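You operate a simulated robot arm through the tools that you are given. There is no shell and no other tool. Be economical: measure what you need, move in short steps, check, and stop when the job is done.

You are at the controls of a simulated robot arm. One attempt, no reset.

Task
Try the plug gauge in both bushes: good one to the black holder, tight one to the red bin.
Fine: stand the gauge back where it was.

Only the result counts: the job must be done as asked and must still hold three seconds after the hand-in. Knocking over, shifting, dropping, spilling or breaking anything else fails it.

Robot
A 6-joint arm with a two-finger parallel gripper, fixed in place. Base frame: the origin is at the foot of the arm, x ahead of it, y to its left, z up; the work surface is at about z = 870. Lengths are in mm, angles in degrees, forces in N, time in s.
With the tool pointing down near the work surface it reaches from about 360 to 760 mm from the base axis. Its first joint turns from -66.0 to 66.0 degrees. Payload 2.45 kg.
The TCP is the grasp point between the finger pads, 24 mm short of the fingertips. In the tool frame z runs along the fingers and y along their closing line. The gripper opens to 68 mm. The fingers are 17 mm wide and 10 mm thick; the gripper's body (40 by 70 mm) begins 41 mm behind the TCP.
Orientation is that of the tool frame in the base frame, as [roll, pitch, yaw] about the fixed x, y, z axes, in that order (R = Rz(yaw) Ry(pitch) Rx(roll)). With the fingers straight down and closing along the base's y, the tool's x points along the base's -x, its y along +y and its z along -z.

Tools
- The arm moves only by the tool arm_command. Its argument "rows" is a list of rows, each a list of 6 numbers: the shift along the base's x, y, z in units of 500 mm (1.0 is 500 mm), then the turn, a rotation vector about the base's x, y, z in units of 45 degrees (1.0 is 45 degrees). In form: [[dx, dy, dz, ax, ay, az], ...]. A call has 1 to 20 rows; each row is the pose to reach, as a shift and turn from the pose commanded when the call began. "jaw" is the closure in counts, from 0 (fully open) to 255 (shut), set as the call begins (left out, the last holds). A call with a number of a shift or a turn outside -1 to 1 is refused whole. A row lasts 0.2 s, in which the tool goes at most 50 mm and 8.6 degrees; a call with a longer step from one row to the next is refused whole, and so is a gripper value outside its range. A pose out of reach is approached as far as the arm can. The call stops where the force on the tool passes 80 N (or 10 N more than at its start, if that is more) or the arm is blocked; 0.2 s more then pass. The fingers move at their own pace (about 108 mm/s each) and stop on an object; they squeeze with about 45 N. The grip force told is the motor's: it shows also when the fingers shut on nothing. Time passes only in rows, and 0.2 s behind the last, so rows that repeat a pose let the fingers close. It gives the time, the measured TCP pose, the force on the tool (base axes), the opening and the grip force at its end, in the units of the frame above (readings bear some noise), and new pictures: "show" is both (left out), scene, wrist or none.
- Cameras (640 x 400 px; columns grow to the right, rows downward): "scene" is fixed at [177.8, 418.6, 1468.9]; the picture's right is [-0.68, -0.73, 0.00], its down [-0.39, 0.36, -0.85] and it looks along [0.62, -0.57, -0.53] (base axes); focal length 346 px, centre (320, 200). "wrist" rides on the gripper at [84, 11, -75] in the tool frame; the picture's right is [-0.13, 0.99, 0.00], its down [-0.60, -0.08, -0.79] and it looks along [-0.79, -0.10, 0.61] (tool axes); focal length 251 px, centre (320, 200). There is no depth. A picture from a camera that has moved, and an enlarged one, comes with that camera's place and axes in the base frame and with its lens.
- inspect(camera, box): a new picture of the part [left, top, right, bottom] of that camera's present view, enlarged. No time passes.
- job_done(): hands the job in; it is judged then, once.

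Go step by step. Nothing tells you positions but the pictures and the camera data: compare them with the known pose of the tool, close in by small moves and look again before you grip or let go. The budget is 120 turns and 170 pictures, counting those below and the enlarged ones. Unless the task says otherwise, let go and move clear before handing in, and close with one line.

The tools are called after ">>>" by a JSON object that holds its "api" and its "payload". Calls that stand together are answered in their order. arm_command: Moves the arm, as the interface text tells. Its arguments: {"type":"object","properties":{"rows":{"type":"array","items":{"type":"array","items":{"type":"number"}}},"jaw":{"type":"number"},"show":{"type":"string","enum":["both","scene","wrist","none"]}},"required":["rows"]} The other tools are called the same way: inspect (camera, box) takes an enlarged picture of a part of a camera's view; job_done () hands the job in.

At the start:

```text
clock: 0.0
position: [502.2, -13.4, 1203.2]
orientation: [179.9, 0.0, -180.0]
wrist_force: [0.3, 0.5, 0.4]
grip_width: 67.9
gripper_force: 0.0
```

scene: 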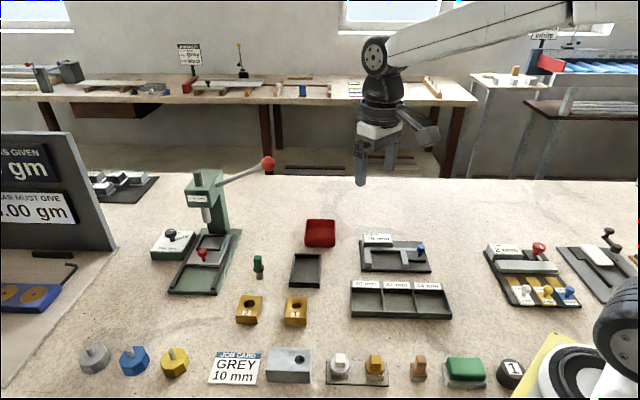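
wrist: 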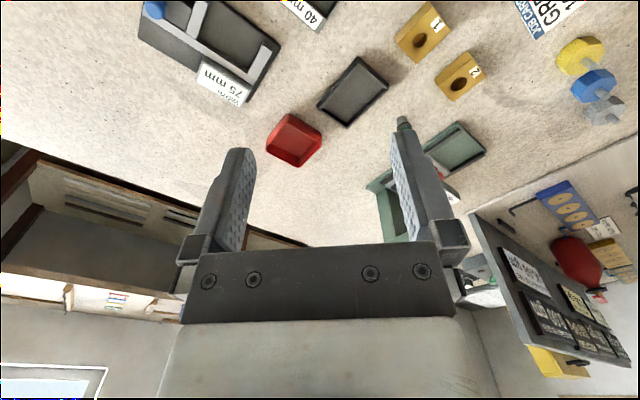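

I see two yellow bushes with holes (labels 1 and 2), a green plug gauge standing, a black tray and a red bin. I'll enlarge that part to measure.

>>> {"api": "inspect", "payload": {"camera": "scene", "box": [220, 205, 350, 335]}}

>>> {"api": "inspect", "payload": {"camera": "wrist", "box": [250, 0, 510, 170]}}

```text
3.08 times, centred on (285, 270) of scene
camera zoom: at [177.8, 418.6, 1468.9], right [-0.68, -0.73, 0.0], down [-0.39, 0.36, -0.85], along [0.62, -0.57, -0.53], focal length 1066 px, centre (428, -15)
```

zoom: 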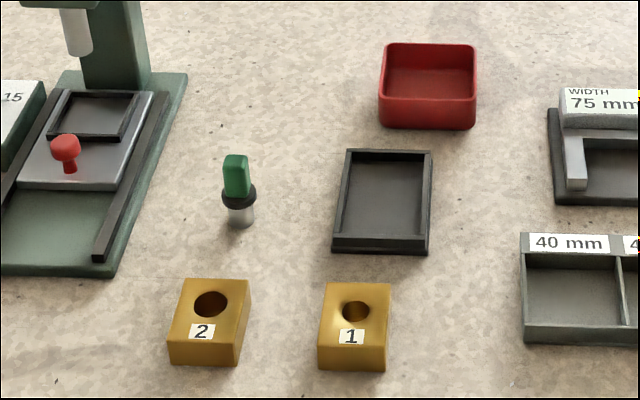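

```text
2.35 times, centred on (380, 85) of wrist
camera zoom: at [418.1, -2.6, 1278.3], right [0.13, 0.99, 0.0], down [0.6, -0.08, 0.79], along [0.79, -0.1, -0.61], focal length 592 px, centre (179, 471)
```

zoom: 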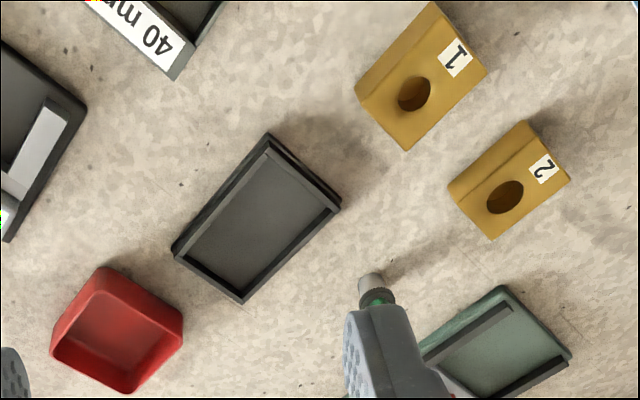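

I take the gauge to be near (721,117), bush 2 near (644,191), bush 1 near (571,123), the tray near (665,20) and the bin near (736,-94). I'll go closer to look with the wrist camera.

>>> {"api": "arm_command", "payload": {"rows": [[0.023, 0.045, -0.049, 0, 0, 0], [0.046, 0.09, -0.098, 0, 0, 0], [0.07, 0.136, -0.148, 0, 0, 0], [0.093, 0.181, -0.197, 0, 0, 0], [0.116, 0.226, -0.246, 0, 0, 0], [0.116, 0.226, -0.246, 0, 0, 0]], "jaw": 0, "show": "wrist"}}

```text
clock: 1.4
position: [562.4, 100.0, 1078.3]
orientation: [-180.0, 0.0, -180.0]
wrist_force: [0.8, -0.8, -0.9]
grip_width: 68.1
gripper_force: 0.1
camera wrist: at [478.4, 110.1, 1152.7], right [0.13, 0.99, 0.0], down [0.6, -0.08, 0.79], along [0.79, -0.1, -0.61], focal length 251 px, centre (320, 200)
```

wrist: 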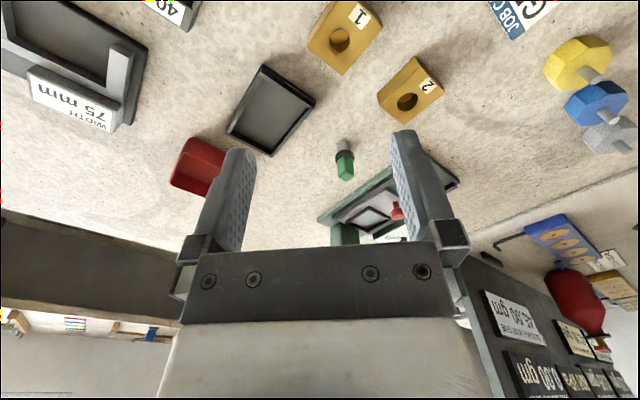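

>>> {"api": "inspect", "payload": {"camera": "wrist", "box": [290, 0, 460, 106]}}

>>> {"api": "inspect", "payload": {"camera": "wrist", "box": [160, 50, 380, 200]}}

```text
3.76 times, centred on (375, 53) of wrist
camera zoom: at [478.4, 110.1, 1152.7], right [0.13, 0.99, 0.0], down [0.6, -0.08, 0.79], along [0.79, -0.1, -0.61], focal length 947 px, centre (113, 753)
```

zoom: 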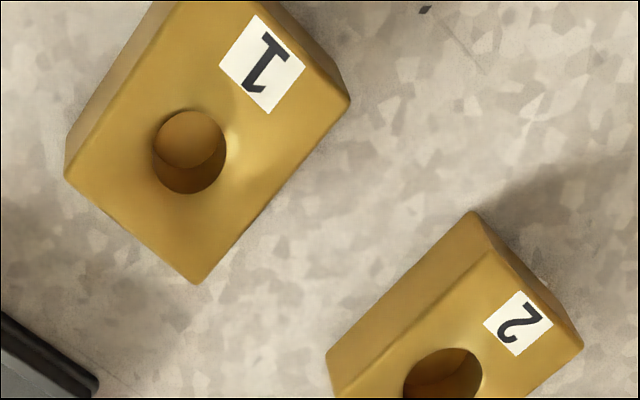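

```text
2.67 times, centred on (270, 125) of wrist
camera zoom: at [478.4, 110.1, 1152.7], right [0.13, 0.99, 0.0], down [0.6, -0.08, 0.79], along [0.79, -0.1, -0.61], focal length 670 px, centre (453, 400)
```

zoom: 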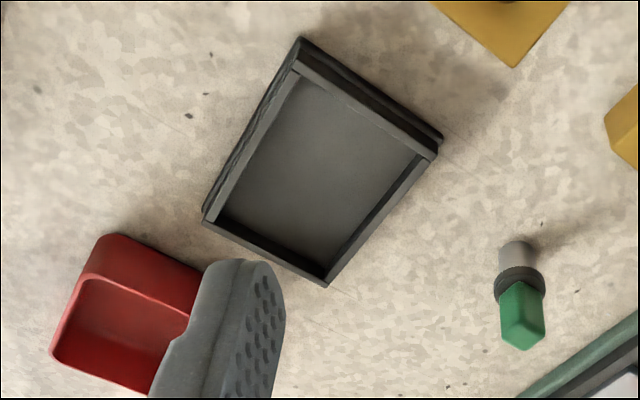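

Bush 1 is about 44 x 55 mm with sides at 45° and its hole near (575,117). Next I'll look at the gauge from closer, between the fingers.

>>> {"api": "arm_command", "payload": {"rows": [[0.06, 0.01, -0.05, 0, 0, 0], [0.12, 0.02, -0.1, 0, 0, 0], [0.18, 0.03, -0.15, 0, 0, 0], [0.18, 0.03, -0.15, 0, 0, 0]], "show": "both"}}

>>> {"api": "inspect", "payload": {"camera": "wrist", "box": [270, 60, 430, 160]}}

>>> {"api": "inspect", "payload": {"camera": "scene", "box": [228, 240, 292, 280]}}

```text
clock: 2.4
position: [651.7, 113.5, 1002.6]
orientation: [180.0, 0.0, -179.9]
wrist_force: [0.5, 0.1, -0.6]
grip_width: 67.9
gripper_force: 0.1
camera wrist: at [567.2, 124.4, 1078.4], right [0.13, 0.99, 0.0], down [0.6, -0.08, 0.79], along [0.79, -0.1, -0.61], focal length 251 px, centre (320, 200)
```

scene: 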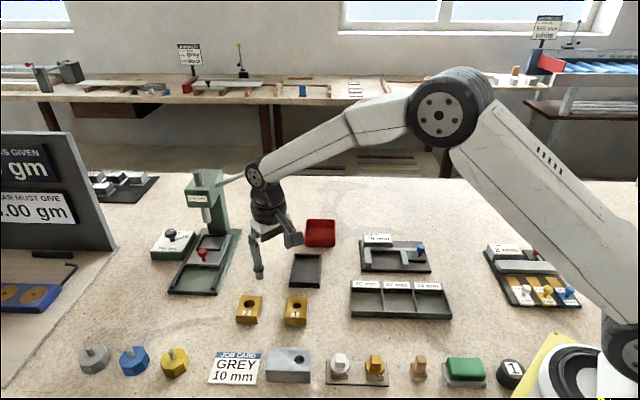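
wrist: 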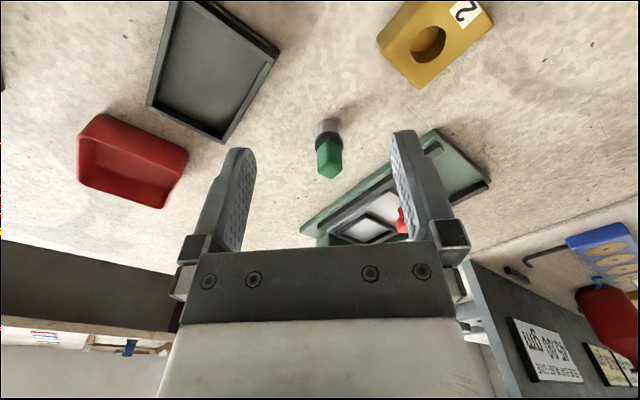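

```text
4.00 times, centred on (350, 110) of wrist
camera zoom: at [567.2, 124.4, 1078.4], right [0.13, 0.99, 0.0], down [0.6, -0.08, 0.79], along [0.79, -0.1, -0.61], focal length 1006 px, centre (200, 560)
```

zoom: 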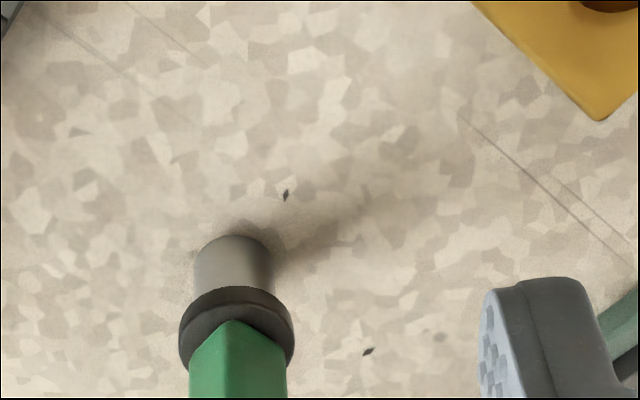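

```text
10.00 times, centred on (260, 260) of scene
camera zoom: at [177.8, 418.6, 1468.9], right [-0.68, -0.73, 0.0], down [-0.39, 0.36, -0.85], along [0.62, -0.57, -0.53], focal length 3463 px, centre (920, -400)
```

zoom: 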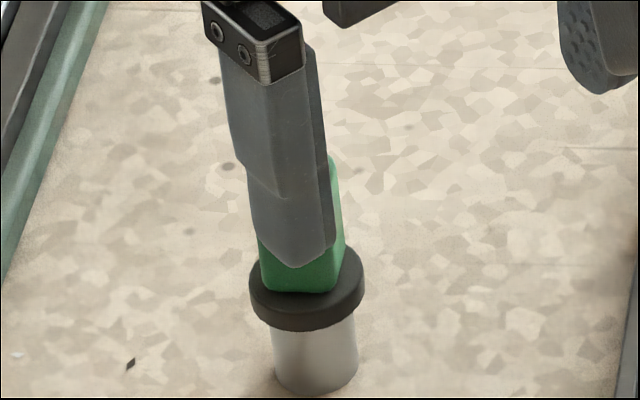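

The handle looks square and turned about 45°. I'll enlarge it for its exact angle.

>>> {"api": "inspect", "payload": {"camera": "wrist", "box": [290, 100, 386, 190]}}

>>> {"api": "inspect", "payload": {"camera": "wrist", "box": [350, 0, 510, 100]}}

```text
4.44 times, centred on (338, 145) of wrist
camera zoom: at [567.2, 124.4, 1078.4], right [0.13, 0.99, 0.0], down [0.6, -0.08, 0.79], along [0.79, -0.1, -0.61], focal length 1118 px, centre (240, 444)
```

zoom: 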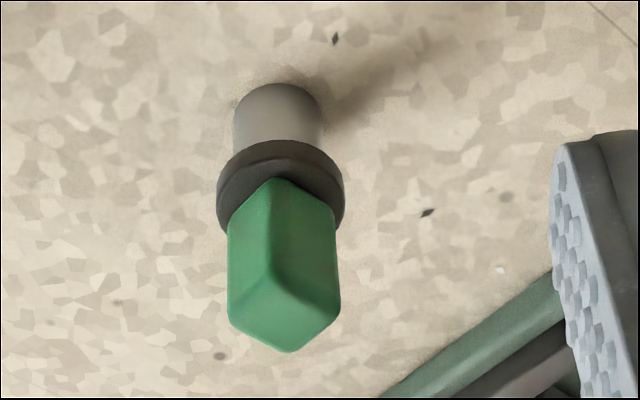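

```text
4.00 times, centred on (430, 50) of wrist
camera zoom: at [567.2, 124.4, 1078.4], right [0.13, 0.99, 0.0], down [0.6, -0.08, 0.79], along [0.79, -0.1, -0.61], focal length 1006 px, centre (-120, 800)
```

zoom: 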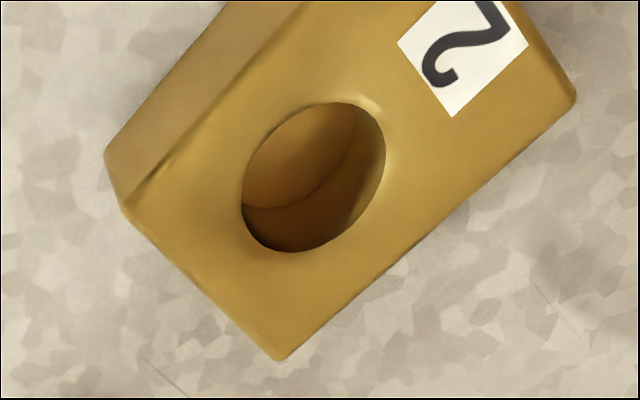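

Gauge centre is about (721.5,114), 59 mm tall, with a 15 mm square handle at 45° and a 20 mm plug. I'll turn the tool -45° above it and look again.

>>> {"api": "arm_command", "payload": {"rows": [[0.023, 0, 0, 0, 0, -0.167], [0.047, 0, 0, 0, 0, -0.333], [0.07, 0, 0, 0, 0, -0.5], [0.093, 0, 0, 0, 0, -0.667], [0.117, 0, 0, 0, 0, -0.833], [0.14, 0, 0, 0, 0, -1.0], [0.14, 0, 0, 0, 0, -1.0]], "show": "both"}}

>>> {"api": "inspect", "payload": {"camera": "scene", "box": [210, 200, 306, 290]}}

```text
clock: 4.0
position: [719.3, 113.6, 1005.8]
orientation: [-180.0, -0.1, 134.9]
wrist_force: [-0.3, 0.0, -0.3]
grip_width: 67.9
gripper_force: 0.1
camera wrist: at [668.2, 180.6, 1080.9], right [0.79, 0.61, 0.0], down [0.37, -0.48, 0.79], along [0.48, -0.63, -0.61], focal length 251 px, centre (320, 200)
```

scene: 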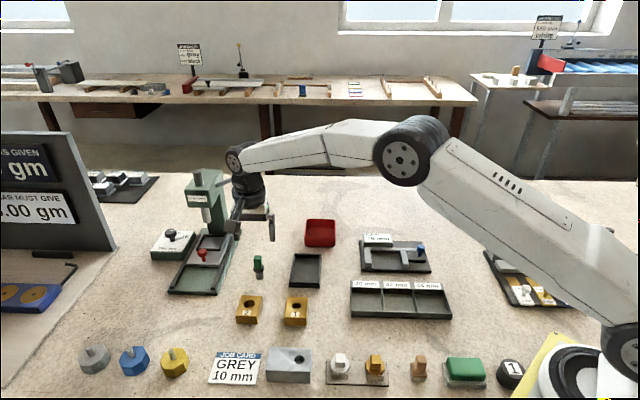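
wrist: 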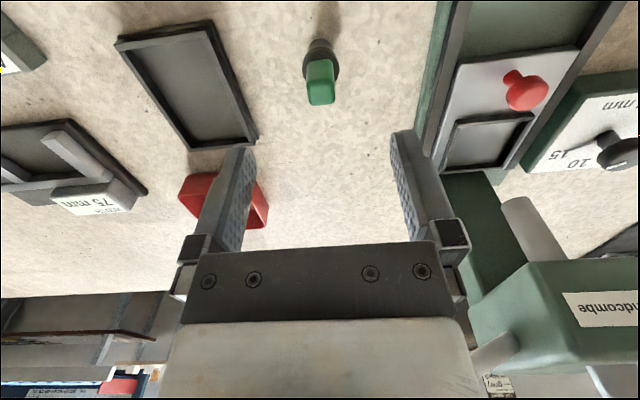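

```text
4.44 times, centred on (258, 245) of scene
camera zoom: at [177.8, 418.6, 1468.9], right [-0.68, -0.73, 0.0], down [-0.39, 0.36, -0.85], along [0.62, -0.57, -0.53], focal length 1539 px, centre (596, 0)
```

zoom: 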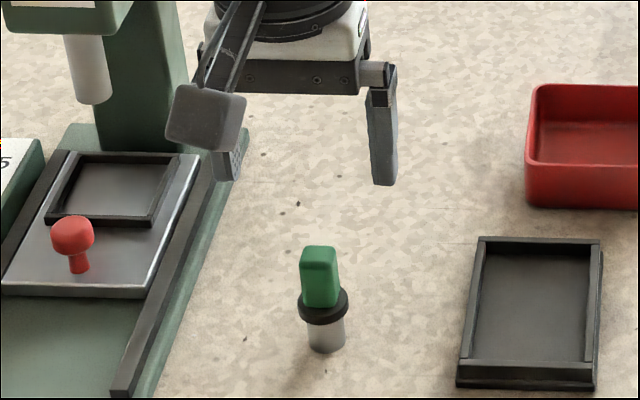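

>>> {"api": "inspect", "payload": {"camera": "wrist", "box": [280, 30, 360, 120]}}

```text
4.44 times, centred on (320, 75) of wrist
camera zoom: at [668.2, 180.6, 1080.9], right [0.79, 0.61, 0.0], down [0.37, -0.48, 0.79], along [0.48, -0.63, -0.61], focal length 1118 px, centre (320, 756)
```

zoom: 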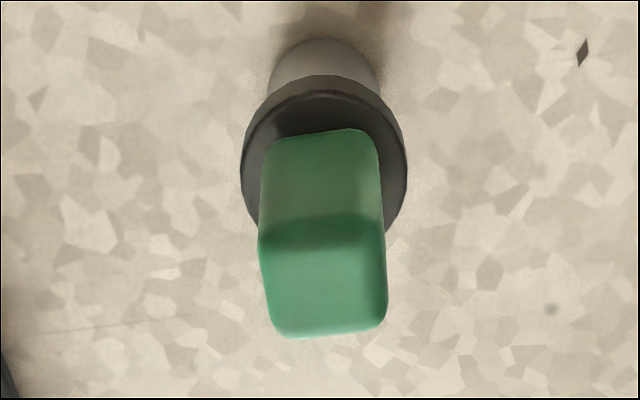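

The handle is aligned with the fingers and about 1.4 mm off in x and y. I'll descend around it, still open.

>>> {"api": "arm_command", "payload": {"rows": [[0.0025, -0.002, -0.04, 0, 0, 0], [0.0025, -0.002, -0.08, 0, 0, 0], [0.0025, -0.002, -0.12, 0, 0, 0], [0.0025, -0.002, -0.15, 0, 0, 0], [0.0025, -0.002, -0.15, 0, 0, 0]], "show": "wrist"}}

>>> {"api": "inspect", "payload": {"camera": "scene", "box": [228, 230, 292, 280]}}

```text
clock: 5.2
position: [722.0, 115.0, 929.5]
orientation: [-180.0, 0.0, 135.1]
wrist_force: [-0.4, -0.8, 0.0]
grip_width: 68.0
gripper_force: 0.0
camera wrist: at [670.4, 181.5, 1004.8], right [0.79, 0.61, 0.0], down [0.37, -0.48, 0.79], along [0.48, -0.63, -0.61], focal length 251 px, centre (320, 200)
```

wrist: 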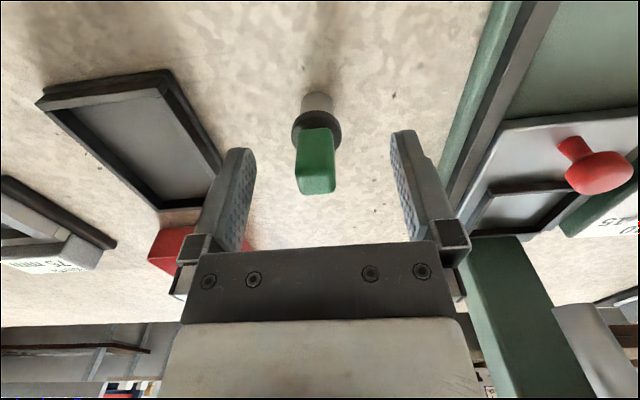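

```text
8.00 times, centred on (260, 255) of scene
camera zoom: at [177.8, 418.6, 1468.9], right [-0.68, -0.73, 0.0], down [-0.39, 0.36, -0.85], along [0.62, -0.57, -0.53], focal length 2770 px, centre (800, -240)
```

zoom: 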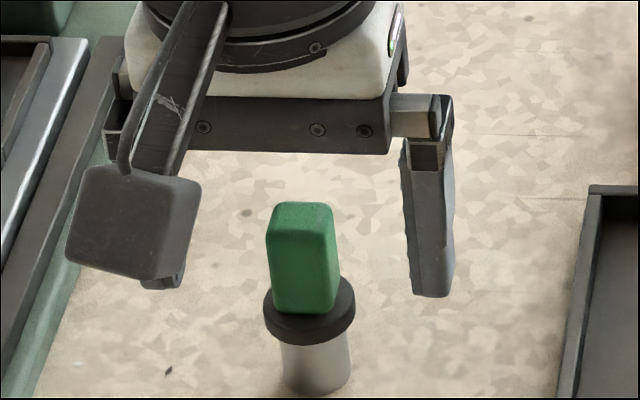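

Fingers straddle the handle properly, so I close on it.

>>> {"api": "arm_command", "payload": {"rows": [[0, 0, 0, 0, 0, 0], [0, 0, 0, 0, 0, 0], [0, 0, 0, 0, 0, 0]], "jaw": 255, "show": "wrist"}}

>>> {"api": "inspect", "payload": {"camera": "scene", "box": [228, 230, 292, 280]}}

```text
clock: 6.0
position: [722.4, 115.1, 930.0]
orientation: [-180.0, 0.0, 135.0]
wrist_force: [0.3, 0.3, 1.4]
grip_width: 17.6
gripper_force: 35.9
camera wrist: at [670.4, 181.4, 1005.1], right [0.79, 0.61, 0.0], down [0.37, -0.48, 0.79], along [0.48, -0.63, -0.61], focal length 251 px, centre (320, 200)
```

wrist: 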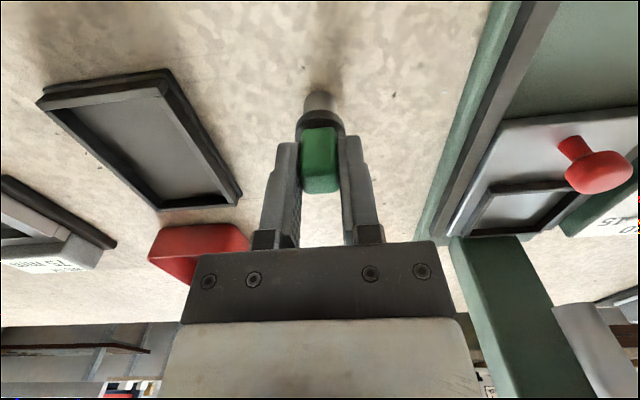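

```text
8.00 times, centred on (260, 255) of scene
camera zoom: at [177.8, 418.5, 1468.9], right [-0.68, -0.73, 0.0], down [-0.39, 0.36, -0.85], along [0.62, -0.57, -0.53], focal length 2770 px, centre (800, -240)
```

zoom: 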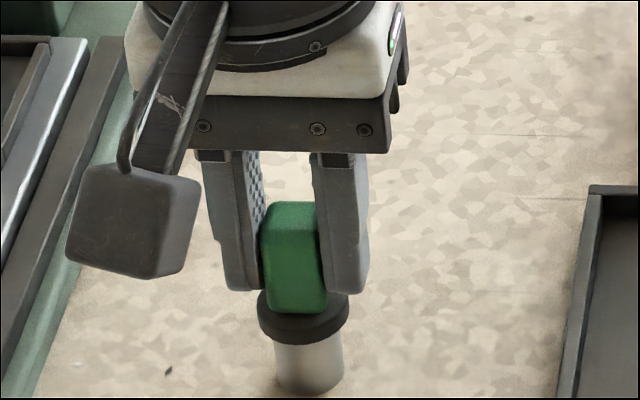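

Gripped; the gauge shifted ~2 mm toward (+,+) when the jaws closed, which I'll undo on return. I lift and carry it above bush 2.

>>> {"api": "arm_command", "payload": {"rows": [[0, 0, 0.05, 0, 0, 0], [0, 0, 0.1, 0, 0, 0], [0, 0, 0.14, 0, 0, 0], [-0.04, 0.04, 0.14, 0, 0, 0], [-0.08, 0.08, 0.14, 0, 0, 0], [-0.12, 0.12, 0.14, 0, 0, 0], [-0.149, 0.149, 0.13, 0, 0, 0], [-0.149, 0.149, 0.11, 0, 0, 0], [-0.149, 0.149, 0.11, 0, 0, 0]], "show": "wrist"}}

>>> {"api": "inspect", "payload": {"camera": "scene", "box": [216, 260, 296, 330]}}

>>> {"api": "inspect", "payload": {"camera": "wrist", "box": [260, 30, 380, 150]}}

```text
clock: 8.0
position: [648.9, 190.1, 984.0]
orientation: [-180.0, 0.1, 135.0]
wrist_force: [-0.1, -0.6, -1.0]
grip_width: 17.4
gripper_force: 35.7
camera wrist: at [596.4, 256.2, 1058.8], right [0.79, 0.61, 0.0], down [0.37, -0.48, 0.79], along [0.48, -0.63, -0.61], focal length 251 px, centre (320, 200)
```

wrist: 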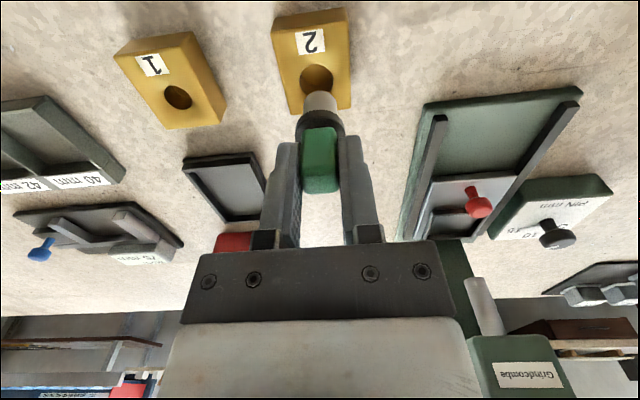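

```text
5.71 times, centred on (256, 295) of scene
camera zoom: at [177.8, 418.6, 1468.9], right [-0.68, -0.73, 0.0], down [-0.39, 0.36, -0.85], along [0.62, -0.57, -0.53], focal length 1979 px, centre (686, -343)
```

zoom: 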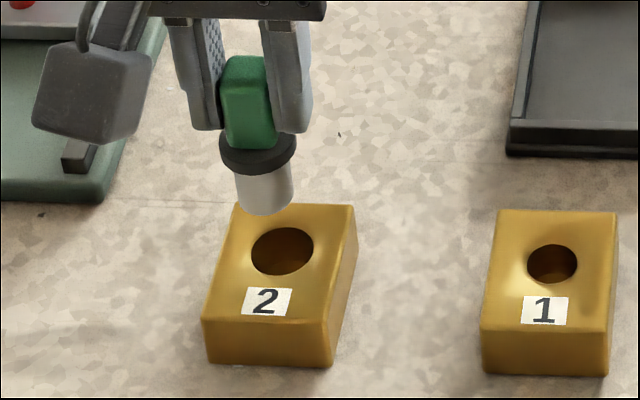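

```text
3.33 times, centred on (320, 90) of wrist
camera zoom: at [596.4, 256.2, 1058.8], right [0.79, 0.61, 0.0], down [0.37, -0.48, 0.79], along [0.48, -0.63, -0.61], focal length 838 px, centre (320, 567)
```

zoom: 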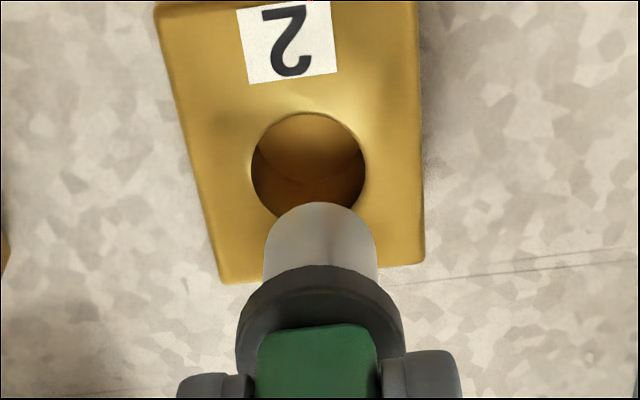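

Hole 2 measures about 23 mm, the plug 20 and hole 1 about 19. I correct by (-3,-1) mm and lower to just above bush 2.

>>> {"api": "arm_command", "payload": {"rows": [[-0.006, -0.002, -0.02, 0, 0, 0], [-0.006, -0.002, -0.048, 0, 0, 0], [-0.006, -0.002, -0.048, 0, 0, 0]], "show": "none"}}

>>> {"api": "inspect", "payload": {"camera": "scene", "box": [226, 275, 282, 325]}}

>>> {"api": "inspect", "payload": {"camera": "wrist", "box": [270, 40, 370, 140]}}

```text
clock: 8.8
position: [645.7, 186.9, 960.9]
orientation: [179.9, 0.0, 135.0]
wrist_force: [-0.1, -0.3, -1.4]
grip_width: 17.7
gripper_force: 36.2
```

```text
8.00 times, centred on (254, 300) of scene
camera zoom: at [177.8, 418.6, 1468.9], right [-0.68, -0.73, 0.0], down [-0.39, 0.36, -0.85], along [0.62, -0.57, -0.53], focal length 2770 px, centre (848, -600)
```

zoom: 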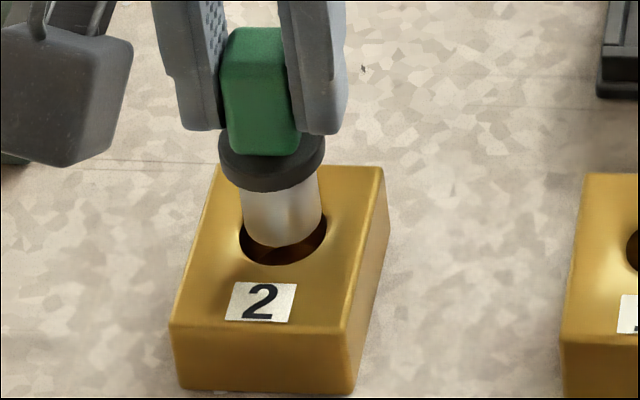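

```text
4.00 times, centred on (320, 90) of wrist
camera zoom: at [592.9, 254.6, 1036.5], right [0.79, 0.61, 0.0], down [0.37, -0.48, 0.79], along [0.48, -0.63, -0.61], focal length 1006 px, centre (320, 640)
```

zoom: 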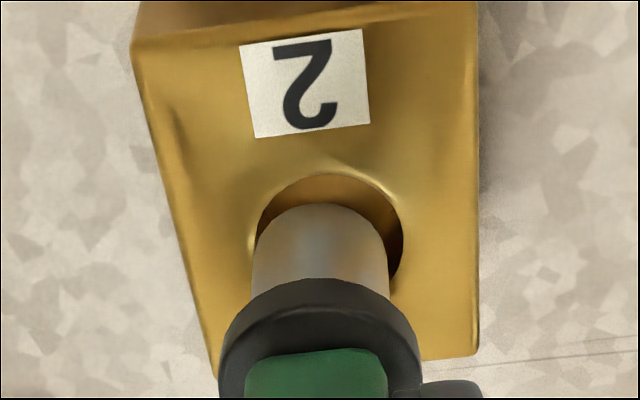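

The plug is nearly centred over hole 2. I nudge +0.6 mm in x and y and lower it gently into the hole.

>>> {"api": "arm_command", "payload": {"rows": [[0.0012, 0.0012, 0, 0, 0, 0], [0.0012, 0.0012, -0.008, 0, 0, 0], [0.0012, 0.0012, -0.014, 0, 0, 0], [0.0012, 0.0012, -0.02, 0, 0, 0], [0.0012, 0.0012, -0.02, 0, 0, 0]], "show": "none"}}

>>> {"api": "inspect", "payload": {"camera": "scene", "box": [226, 275, 282, 325]}}

>>> {"api": "inspect", "payload": {"camera": "wrist", "box": [270, 40, 370, 140]}}

```text
clock: 10.0
position: [645.4, 187.8, 952.0]
orientation: [-179.9, 0.0, 134.9]
wrist_force: [-0.1, -0.1, -1.0]
grip_width: 17.4
gripper_force: 36.0
```

```text
8.00 times, centred on (254, 300) of scene
camera zoom: at [177.8, 418.6, 1468.9], right [-0.68, -0.73, 0.0], down [-0.39, 0.36, -0.85], along [0.62, -0.57, -0.53], focal length 2770 px, centre (848, -600)
```

zoom: 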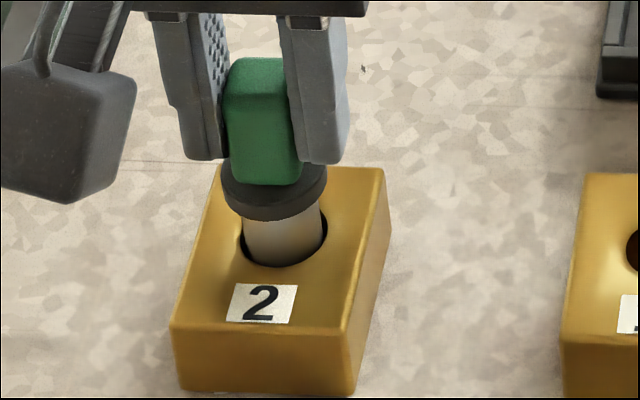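

```text
4.00 times, centred on (320, 90) of wrist
camera zoom: at [593.3, 255.1, 1026.0], right [0.79, 0.61, 0.0], down [0.37, -0.48, 0.79], along [0.48, -0.63, -0.61], focal length 1006 px, centre (320, 640)
```

zoom: 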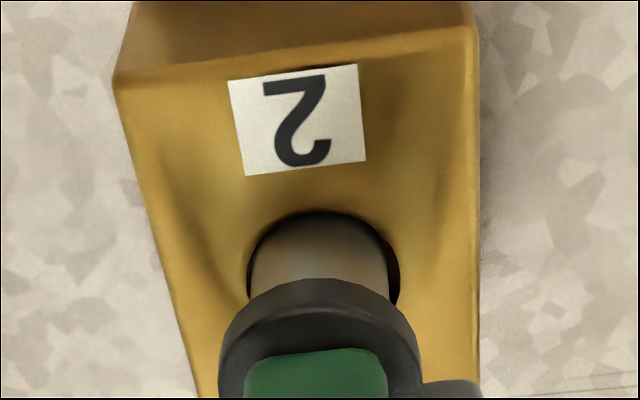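

It slides in without force. I continue further down for a proper try.

>>> {"api": "arm_command", "payload": {"rows": [[0.0006, 0.0, -0.006, 0, 0, 0], [0.0006, 0.0, -0.012, 0, 0, 0], [0.0006, 0.0, -0.018, 0, 0, 0], [0.0006, 0.0, -0.024, 0, 0, 0], [0.0006, 0.0, -0.028, 0, 0, 0], [0.0006, 0.0, -0.028, 0, 0, 0]], "show": "none"}}

>>> {"api": "inspect", "payload": {"camera": "scene", "box": [226, 275, 282, 325]}}

```text
clock: 11.4
position: [645.0, 188.8, 937.7]
orientation: [-180.0, 0.1, 135.0]
wrist_force: [-0.2, 0.7, -1.4]
grip_width: 17.6
gripper_force: 36.1
```

```text
8.00 times, centred on (254, 300) of scene
camera zoom: at [177.8, 418.6, 1468.9], right [-0.68, -0.73, 0.0], down [-0.39, 0.36, -0.85], along [0.62, -0.57, -0.53], focal length 2770 px, centre (848, -600)
```

zoom: 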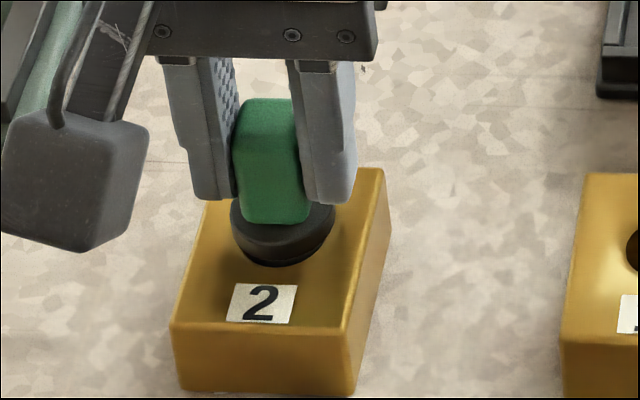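

Bush 2 takes the gauge fully, so it is the good one. I withdraw and move above bush 1 for its try.

>>> {"api": "arm_command", "payload": {"rows": [[0, 0, 0.04, 0, 0, 0], [0, 0, 0.096, 0, 0, 0], [-0.036, -0.034, 0.096, 0, 0, 0], [-0.072, -0.068, 0.096, 0, 0, 0], [-0.108, -0.103, 0.096, 0, 0, 0], [-0.1444, -0.1376, 0.096, 0, 0, 0], [-0.1444, -0.1376, 0.06, 0, 0, 0], [-0.1444, -0.1376, 0.048, 0, 0, 0], [-0.1444, -0.1376, 0.048, 0, 0, 0]], "show": "none"}}

>>> {"api": "inspect", "payload": {"camera": "scene", "box": [268, 275, 324, 325]}}

>>> {"api": "inspect", "payload": {"camera": "wrist", "box": [270, 40, 370, 140]}}

```text
clock: 13.4
position: [572.7, 121.4, 961.4]
orientation: [-179.9, -0.1, 135.0]
wrist_force: [0.0, 0.4, -0.8]
grip_width: 17.7
gripper_force: 36.2
```

```text
8.00 times, centred on (296, 300) of scene
camera zoom: at [177.8, 418.6, 1468.9], right [-0.68, -0.73, 0.0], down [-0.39, 0.36, -0.85], along [0.62, -0.57, -0.53], focal length 2770 px, centre (512, -600)
```

zoom: 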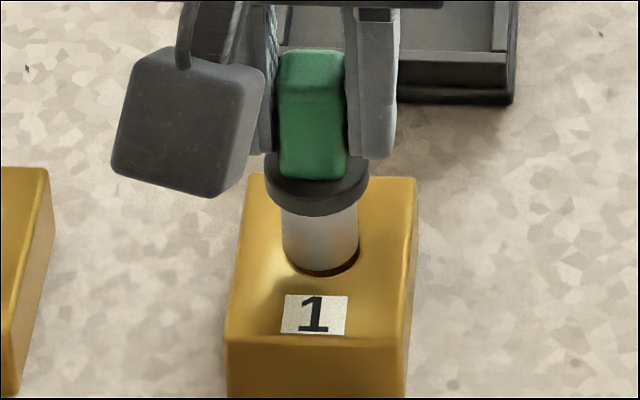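

```text
4.00 times, centred on (320, 90) of wrist
camera zoom: at [520.9, 187.3, 1035.8], right [0.79, 0.61, 0.0], down [0.37, -0.48, 0.79], along [0.48, -0.63, -0.61], focal length 1006 px, centre (320, 640)
```

zoom: 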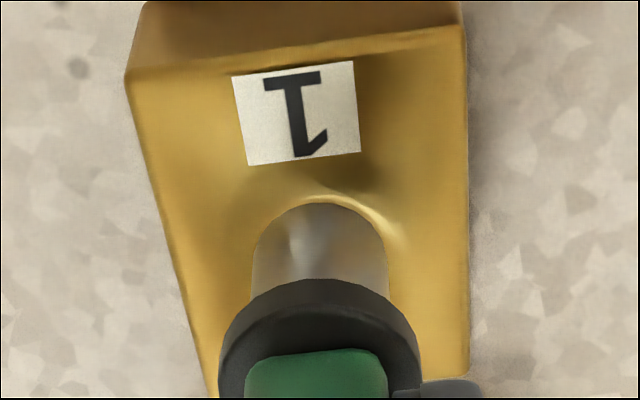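

The plug hides the hole; it lies about 4 mm too near the camera side. I shift by (+2.4,-3.2) and look again.

>>> {"api": "arm_command", "payload": {"rows": [[0.0048, -0.0064, 0, 0, 0, 0], [0.0048, -0.0064, 0, 0, 0, 0]], "show": "none"}}

>>> {"api": "inspect", "payload": {"camera": "scene", "box": [268, 275, 324, 325]}}

>>> {"api": "inspect", "payload": {"camera": "wrist", "box": [270, 40, 370, 140]}}

```text
clock: 14.0
position: [577.1, 117.6, 960.3]
orientation: [-180.0, -0.1, 135.0]
wrist_force: [0.0, -0.6, -1.5]
grip_width: 17.6
gripper_force: 36.6
```

```text
8.00 times, centred on (296, 300) of scene
camera zoom: at [177.8, 418.6, 1468.9], right [-0.68, -0.73, 0.0], down [-0.39, 0.36, -0.85], along [0.62, -0.57, -0.53], focal length 2770 px, centre (512, -600)
```

zoom: 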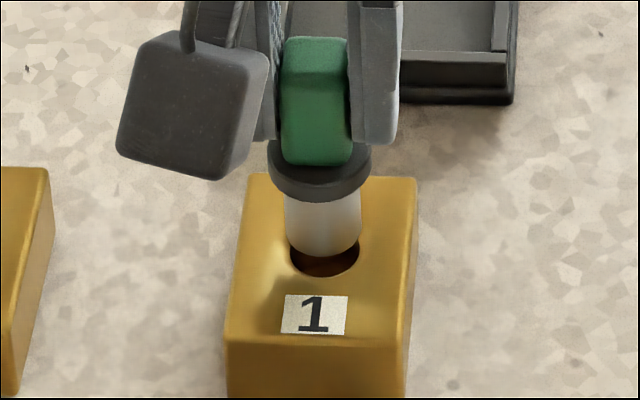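

```text
4.00 times, centred on (320, 90) of wrist
camera zoom: at [523.6, 184.1, 1036.3], right [0.79, 0.61, 0.0], down [0.37, -0.48, 0.79], along [0.48, -0.63, -0.61], focal length 1006 px, centre (320, 640)
```

zoom: 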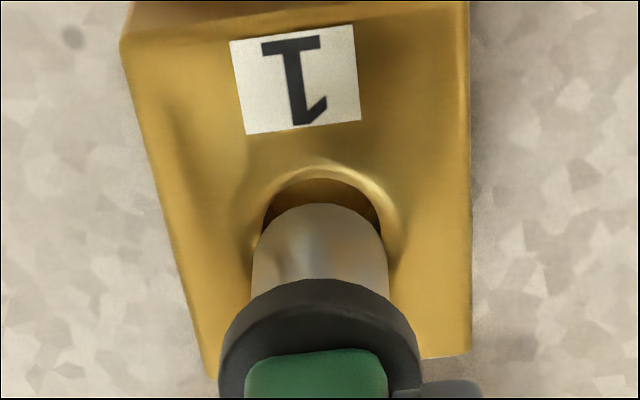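

Now well centred (0.8 mm back needed). I lower to the rim and then in small steps, watching the force.

>>> {"api": "arm_command", "payload": {"rows": [[-0.001, 0.0012, 0, 0, 0, 0], [-0.001, 0.0012, -0.004, 0, 0, 0], [-0.001, 0.0012, -0.008, 0, 0, 0], [-0.001, 0.0012, -0.01, 0, 0, 0], [-0.001, 0.0012, -0.01, 0, 0, 0]], "show": "none"}}

>>> {"api": "inspect", "payload": {"camera": "wrist", "box": [270, 40, 370, 140]}}

```text
clock: 15.2
position: [574.4, 117.9, 957.1]
orientation: [-180.0, 0.0, 135.0]
wrist_force: [0.7, 0.0, -1.1]
grip_width: 17.5
gripper_force: 36.1
```

```text
4.00 times, centred on (320, 90) of wrist
camera zoom: at [522.4, 183.9, 1031.1], right [0.79, 0.61, 0.0], down [0.37, -0.48, 0.79], along [0.48, -0.63, -0.61], focal length 1006 px, centre (320, 640)
```

zoom: 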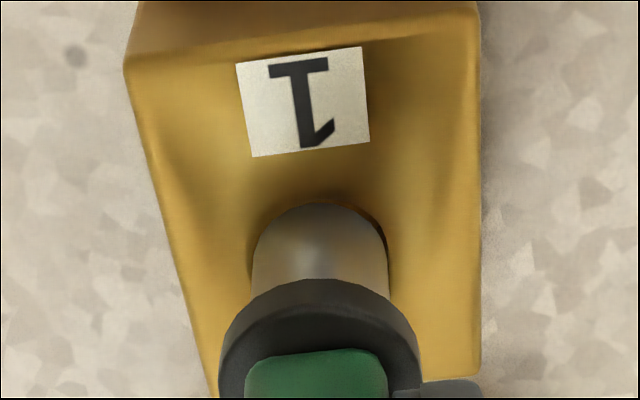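

>>> {"api": "arm_command", "payload": {"rows": [[0.0005, 0.0005, -0.001, 0, 0, 0], [0.0005, 0.0005, -0.002, 0, 0, 0], [0.0005, 0.0005, -0.003, 0, 0, 0], [0.0005, 0.0005, -0.003, 0, 0, 0]], "show": "none"}}

```text
clock: 16.2
position: [575.5, 117.3, 955.1]
orientation: [179.8, 0.2, 135.1]
wrist_force: [-9.6, 0.5, 27.1]
grip_width: 17.2
gripper_force: 35.8
```

It lands on the rim with 27 N and doesn't enter, and the hole is visibly narrower than the plug, so bush 1 is the tight one. I lift off and check the gauge is still straight in the jaws.

>>> {"api": "arm_command", "payload": {"rows": [[0, 0, 0.02, 0, 0, 0], [0, 0, 0.06, 0, 0, 0], [0, 0, 0.09, 0, 0, 0], [0, 0, 0.09, 0, 0, 0]], "show": "none"}}

>>> {"api": "inspect", "payload": {"camera": "scene", "box": [268, 255, 324, 305]}}

>>> {"api": "inspect", "payload": {"camera": "wrist", "box": [270, 80, 370, 200]}}

```text
clock: 17.2
position: [575.6, 117.4, 999.4]
orientation: [180.0, 0.0, 135.1]
wrist_force: [0.1, -0.3, -1.8]
grip_width: 17.6
gripper_force: 35.7
```

```text
8.00 times, centred on (296, 280) of scene
camera zoom: at [177.8, 418.6, 1468.9], right [-0.68, -0.73, 0.0], down [-0.39, 0.36, -0.85], along [0.62, -0.57, -0.53], focal length 2770 px, centre (512, -440)
```

zoom: 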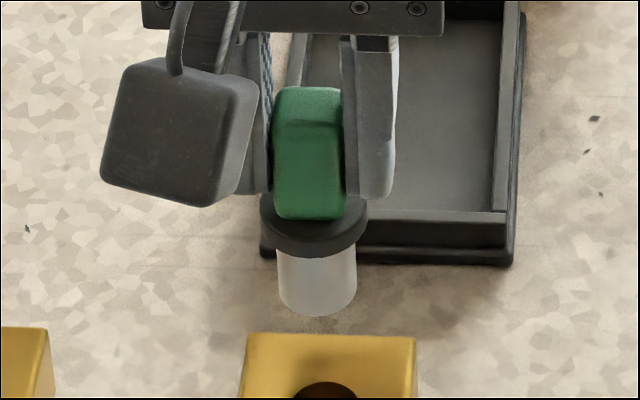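

```text
3.33 times, centred on (320, 140) of wrist
camera zoom: at [523.4, 184.6, 1073.7], right [0.79, 0.61, 0.0], down [0.37, -0.48, 0.79], along [0.48, -0.63, -0.61], focal length 838 px, centre (320, 400)
```

zoom: 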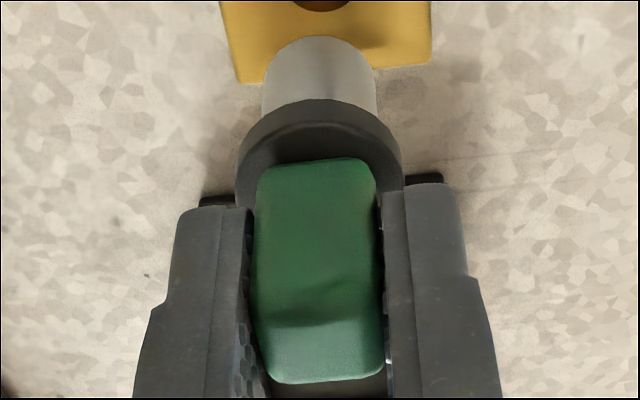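

Gauge is still straight and at the same height in the jaws. I carry it back over its place, 2 mm corrected.

>>> {"api": "arm_command", "payload": {"rows": [[0.06, -0.0017, 0, 0, 0, 0], [0.12, -0.0035, 0, 0, 0, 0], [0.18, -0.0052, 0, 0, 0, 0], [0.24, -0.007, 0, 0, 0, 0], [0.2905, -0.0087, 0, 0, 0, 0], [0.2905, -0.0087, -0.06, 0, 0, 0], [0.2905, -0.0087, -0.11, 0, 0, 0], [0.2905, -0.0087, -0.13, 0, 0, 0], [0.2905, -0.0087, -0.13, 0, 0, 0]], "show": "none"}}

>>> {"api": "inspect", "payload": {"camera": "scene", "box": [228, 230, 292, 280]}}

```text
clock: 19.2
position: [719.9, 110.9, 933.9]
orientation: [180.0, 0.0, 135.1]
wrist_force: [-0.6, 0.6, -1.1]
grip_width: 17.6
gripper_force: 35.9
```

```text
8.00 times, centred on (260, 255) of scene
camera zoom: at [177.8, 418.6, 1468.9], right [-0.68, -0.73, 0.0], down [-0.39, 0.36, -0.85], along [0.62, -0.57, -0.53], focal length 2770 px, centre (800, -240)
```

zoom: 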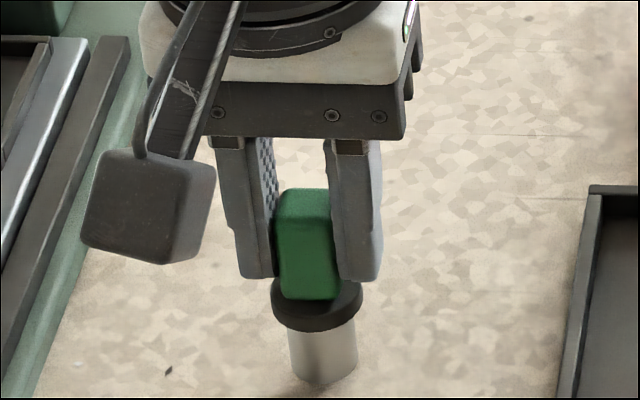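

It is about 2 mm too far to the (-,-) side; I correct and go down to just above the table.

>>> {"api": "arm_command", "payload": {"rows": [[0.0028, 0.0028, 0, 0, 0, 0], [0.0028, 0.0028, -0.006, 0, 0, 0], [0.0028, 0.0028, -0.006, 0, 0, 0]], "show": "none"}}

>>> {"api": "inspect", "payload": {"camera": "scene", "box": [228, 230, 292, 280]}}

```text
clock: 20.0
position: [722.2, 113.4, 933.7]
orientation: [180.0, 0.0, 135.1]
wrist_force: [0.0, 0.0, -1.4]
grip_width: 17.6
gripper_force: 36.1
```

```text
8.00 times, centred on (260, 255) of scene
camera zoom: at [177.8, 418.6, 1468.9], right [-0.68, -0.73, 0.0], down [-0.39, 0.36, -0.85], along [0.62, -0.57, -0.53], focal length 2770 px, centre (800, -240)
```

zoom: 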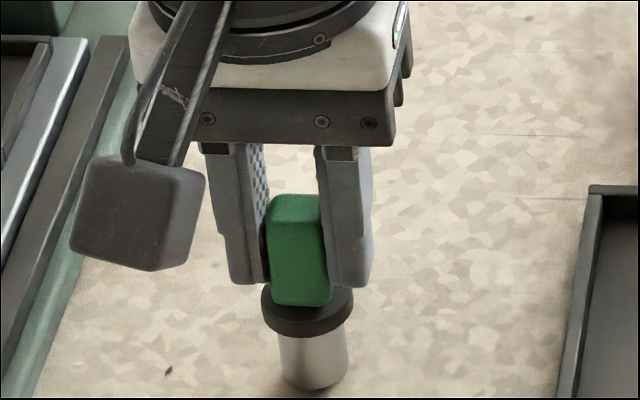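

>>> {"api": "arm_command", "payload": {"rows": [[0, 0, -0.002, 0, 0, 0], [0, 0, -0.0035, 0, 0, 0], [0, 0, -0.0035, 0, 0, 0]], "show": "none"}}

>>> {"api": "inspect", "payload": {"camera": "scene", "box": [228, 230, 292, 280]}}

```text
clock: 20.8
position: [720.0, 112.0, 931.3]
orientation: [-179.9, -0.1, 135.0]
wrist_force: [0.0, -0.1, -0.9]
grip_width: 17.7
gripper_force: 36.2
```

```text
8.00 times, centred on (260, 255) of scene
camera zoom: at [177.8, 418.6, 1468.9], right [-0.68, -0.73, 0.0], down [-0.39, 0.36, -0.85], along [0.62, -0.57, -0.53], focal length 2770 px, centre (800, -240)
```

zoom: 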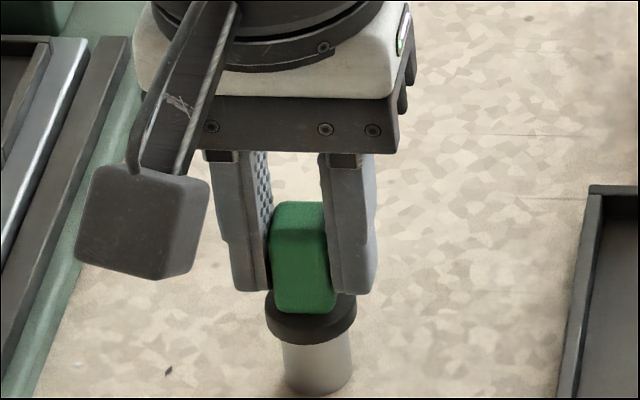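

Position now matches the original picture within a millimetre. I lower until the table is felt.

>>> {"api": "arm_command", "payload": {"rows": [[0.0006, 0.0006, -0.001, 0, 0, 0], [0.0006, 0.0006, -0.0015, 0, 0, 0]], "show": "none"}}

```text
clock: 21.4
position: [721.5, 113.7, 930.7]
orientation: [180.0, 0.0, 135.0]
wrist_force: [-1.8, -1.1, 5.0]
grip_width: 17.7
gripper_force: 35.8
```

Touching with 5 N. I release and rise straight up.

>>> {"api": "arm_command", "payload": {"rows": [[0, 0, 0, 0, 0, 0], [0, 0, 0, 0, 0, 0], [0, 0, 0, 0, 0, 0]], "jaw": 0, "show": "none"}}

>>> {"api": "inspect", "payload": {"camera": "scene", "box": [228, 230, 292, 280]}}

```text
clock: 22.2
position: [721.8, 114.1, 929.2]
orientation: [179.9, -0.1, 135.0]
wrist_force: [1.0, 0.3, -0.2]
grip_width: 68.0
gripper_force: 0.1
```

```text
8.00 times, centred on (260, 255) of scene
camera zoom: at [177.8, 418.6, 1468.9], right [-0.68, -0.73, 0.0], down [-0.39, 0.36, -0.85], along [0.62, -0.57, -0.53], focal length 2770 px, centre (800, -240)
```

zoom: 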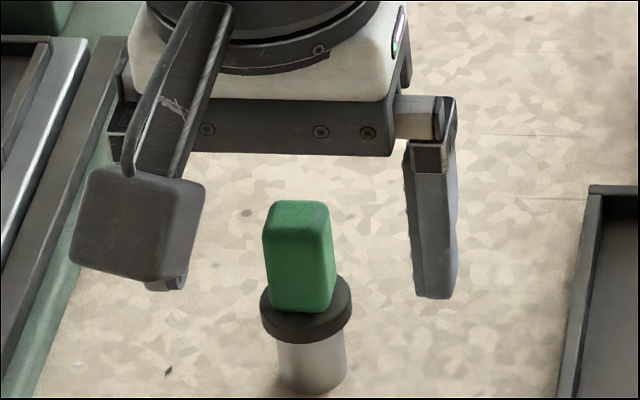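

The gauge stands within about a millimetre of its old place. I rise and move over bush 2, stopping above it to check alignment.

>>> {"api": "arm_command", "payload": {"rows": [[0, 0, 0.05, 0, 0, 0], [0, 0, 0.1, 0, 0, 0], [0, 0, 0.14, 0, 0, 0], [-0.04, 0.04, 0.14, 0, 0, 0], [-0.08, 0.08, 0.14, 0, 0, 0], [-0.12, 0.12, 0.14, 0, 0, 0], [-0.157, 0.154, 0.12, 0, 0, 0], [-0.157, 0.154, 0.05, 0, 0, 0], [-0.157, 0.154, 0.02, 0, 0, 0], [-0.157, 0.154, 0.02, 0, 0, 0]], "show": "wrist"}}

>>> {"api": "inspect", "payload": {"camera": "scene", "box": [210, 250, 290, 330]}}

```text
clock: 24.4
position: [643.3, 191.7, 939.0]
orientation: [-180.0, 0.0, 135.0]
wrist_force: [-0.6, 0.1, 0.3]
grip_width: 68.0
gripper_force: 0.1
camera wrist: at [591.8, 259.1, 1013.8], right [0.79, 0.61, 0.0], down [0.37, -0.48, 0.79], along [0.48, -0.63, -0.61], focal length 251 px, centre (320, 200)
```

wrist: 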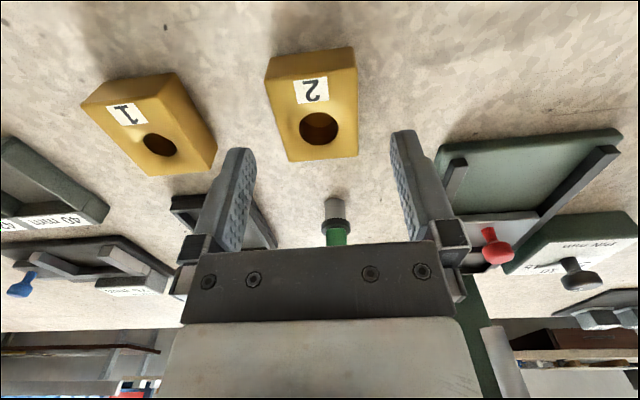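

```text
5.00 times, centred on (250, 290) of scene
camera zoom: at [177.8, 418.6, 1468.9], right [-0.68, -0.73, 0.0], down [-0.39, 0.36, -0.85], along [0.62, -0.57, -0.53], focal length 1732 px, centre (670, -250)
```

zoom: 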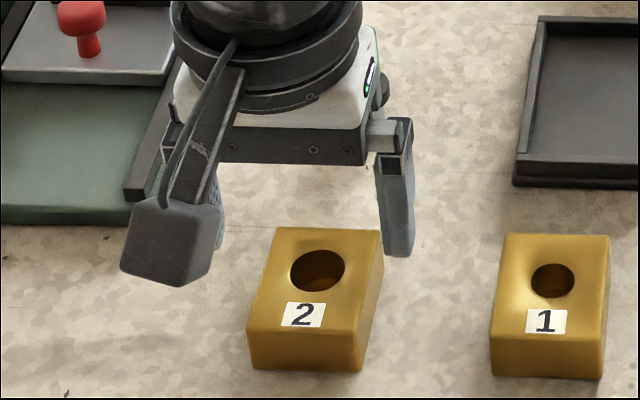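

Aligned within 2 mm over bush 2. I descend to hold its top 11 mm and close.

>>> {"api": "arm_command", "payload": {"rows": [[-0.002, -0.002, -0.03, 0, 0, 0], [-0.002, -0.002, -0.064, 0, 0, 0], [-0.002, -0.002, -0.064, 0, 0, 0]], "show": "none"}}

>>> {"api": "inspect", "payload": {"camera": "scene", "box": [210, 250, 290, 330]}}

```text
clock: 25.2
position: [642.8, 188.6, 905.8]
orientation: [179.9, -0.1, 135.0]
wrist_force: [-0.3, 0.4, -0.6]
grip_width: 68.1
gripper_force: 0.1
```

```text
5.00 times, centred on (250, 290) of scene
camera zoom: at [177.8, 418.6, 1468.9], right [-0.68, -0.73, 0.0], down [-0.39, 0.36, -0.85], along [0.62, -0.57, -0.53], focal length 1732 px, centre (670, -250)
```

zoom: 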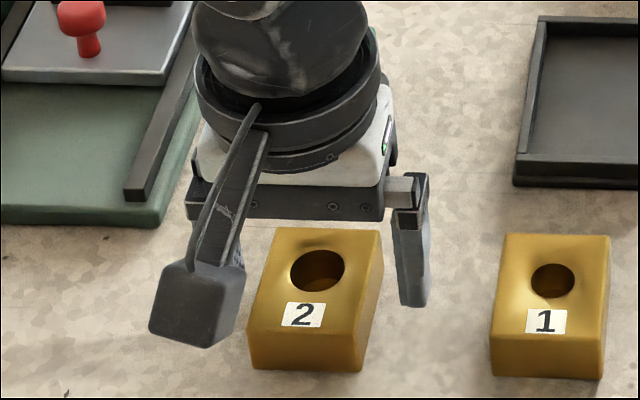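

>>> {"api": "arm_command", "payload": {"rows": [[0, 0, 0, 0, 0, 0], [0, 0, 0, 0, 0, 0], [0, 0, 0, 0, 0, 0], [0, 0, 0.02, 0, 0, 0], [0, 0, 0.06, 0, 0, 0], [0, 0, 0.1, 0, 0, 0], [0, 0, 0.1, 0, 0, 0]], "jaw": 255, "show": "both"}}

>>> {"api": "inspect", "payload": {"camera": "scene", "box": [210, 230, 350, 330]}}

```text
clock: 26.8
position: [642.5, 188.2, 956.4]
orientation: [-180.0, 0.0, 135.0]
wrist_force: [0.5, -0.3, -0.1]
grip_width: 0.0
gripper_force: 23.7
camera wrist: at [590.7, 255.4, 1032.3], right [0.79, 0.61, 0.0], down [0.37, -0.48, 0.79], along [0.48, -0.63, -0.61], focal length 251 px, centre (320, 200)
```

scene: 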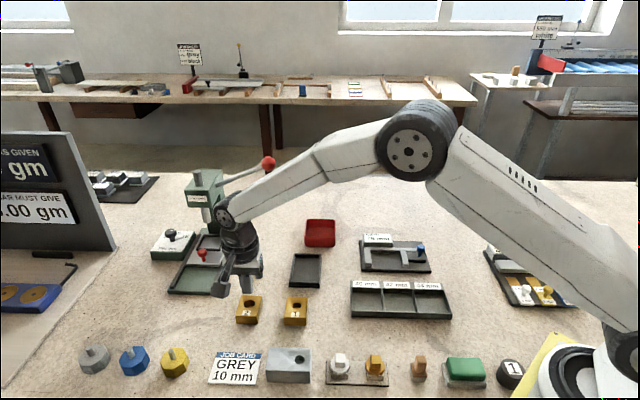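
wrist: 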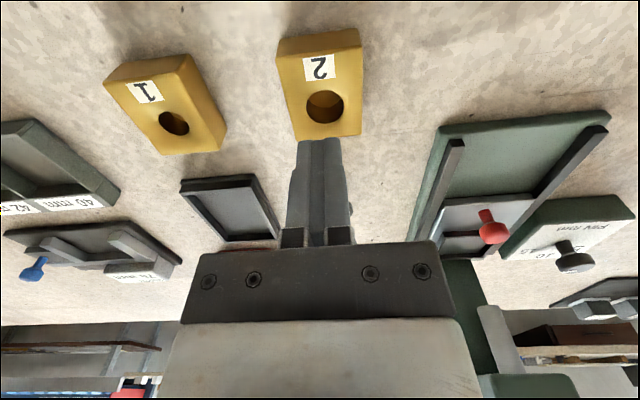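

```text
4.00 times, centred on (280, 280) of scene
camera zoom: at [177.8, 418.6, 1468.9], right [-0.68, -0.73, 0.0], down [-0.39, 0.36, -0.85], along [0.62, -0.57, -0.53], focal length 1385 px, centre (480, -120)
```

zoom: 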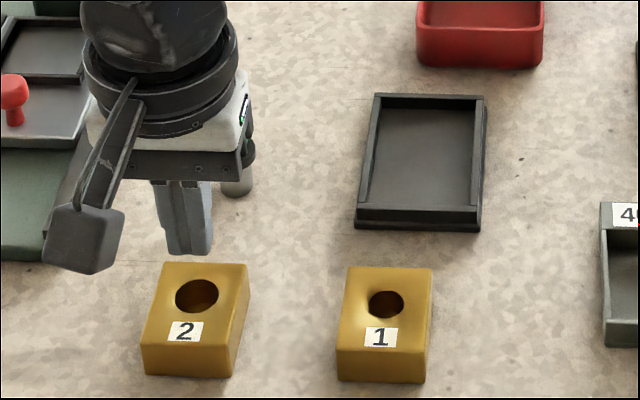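

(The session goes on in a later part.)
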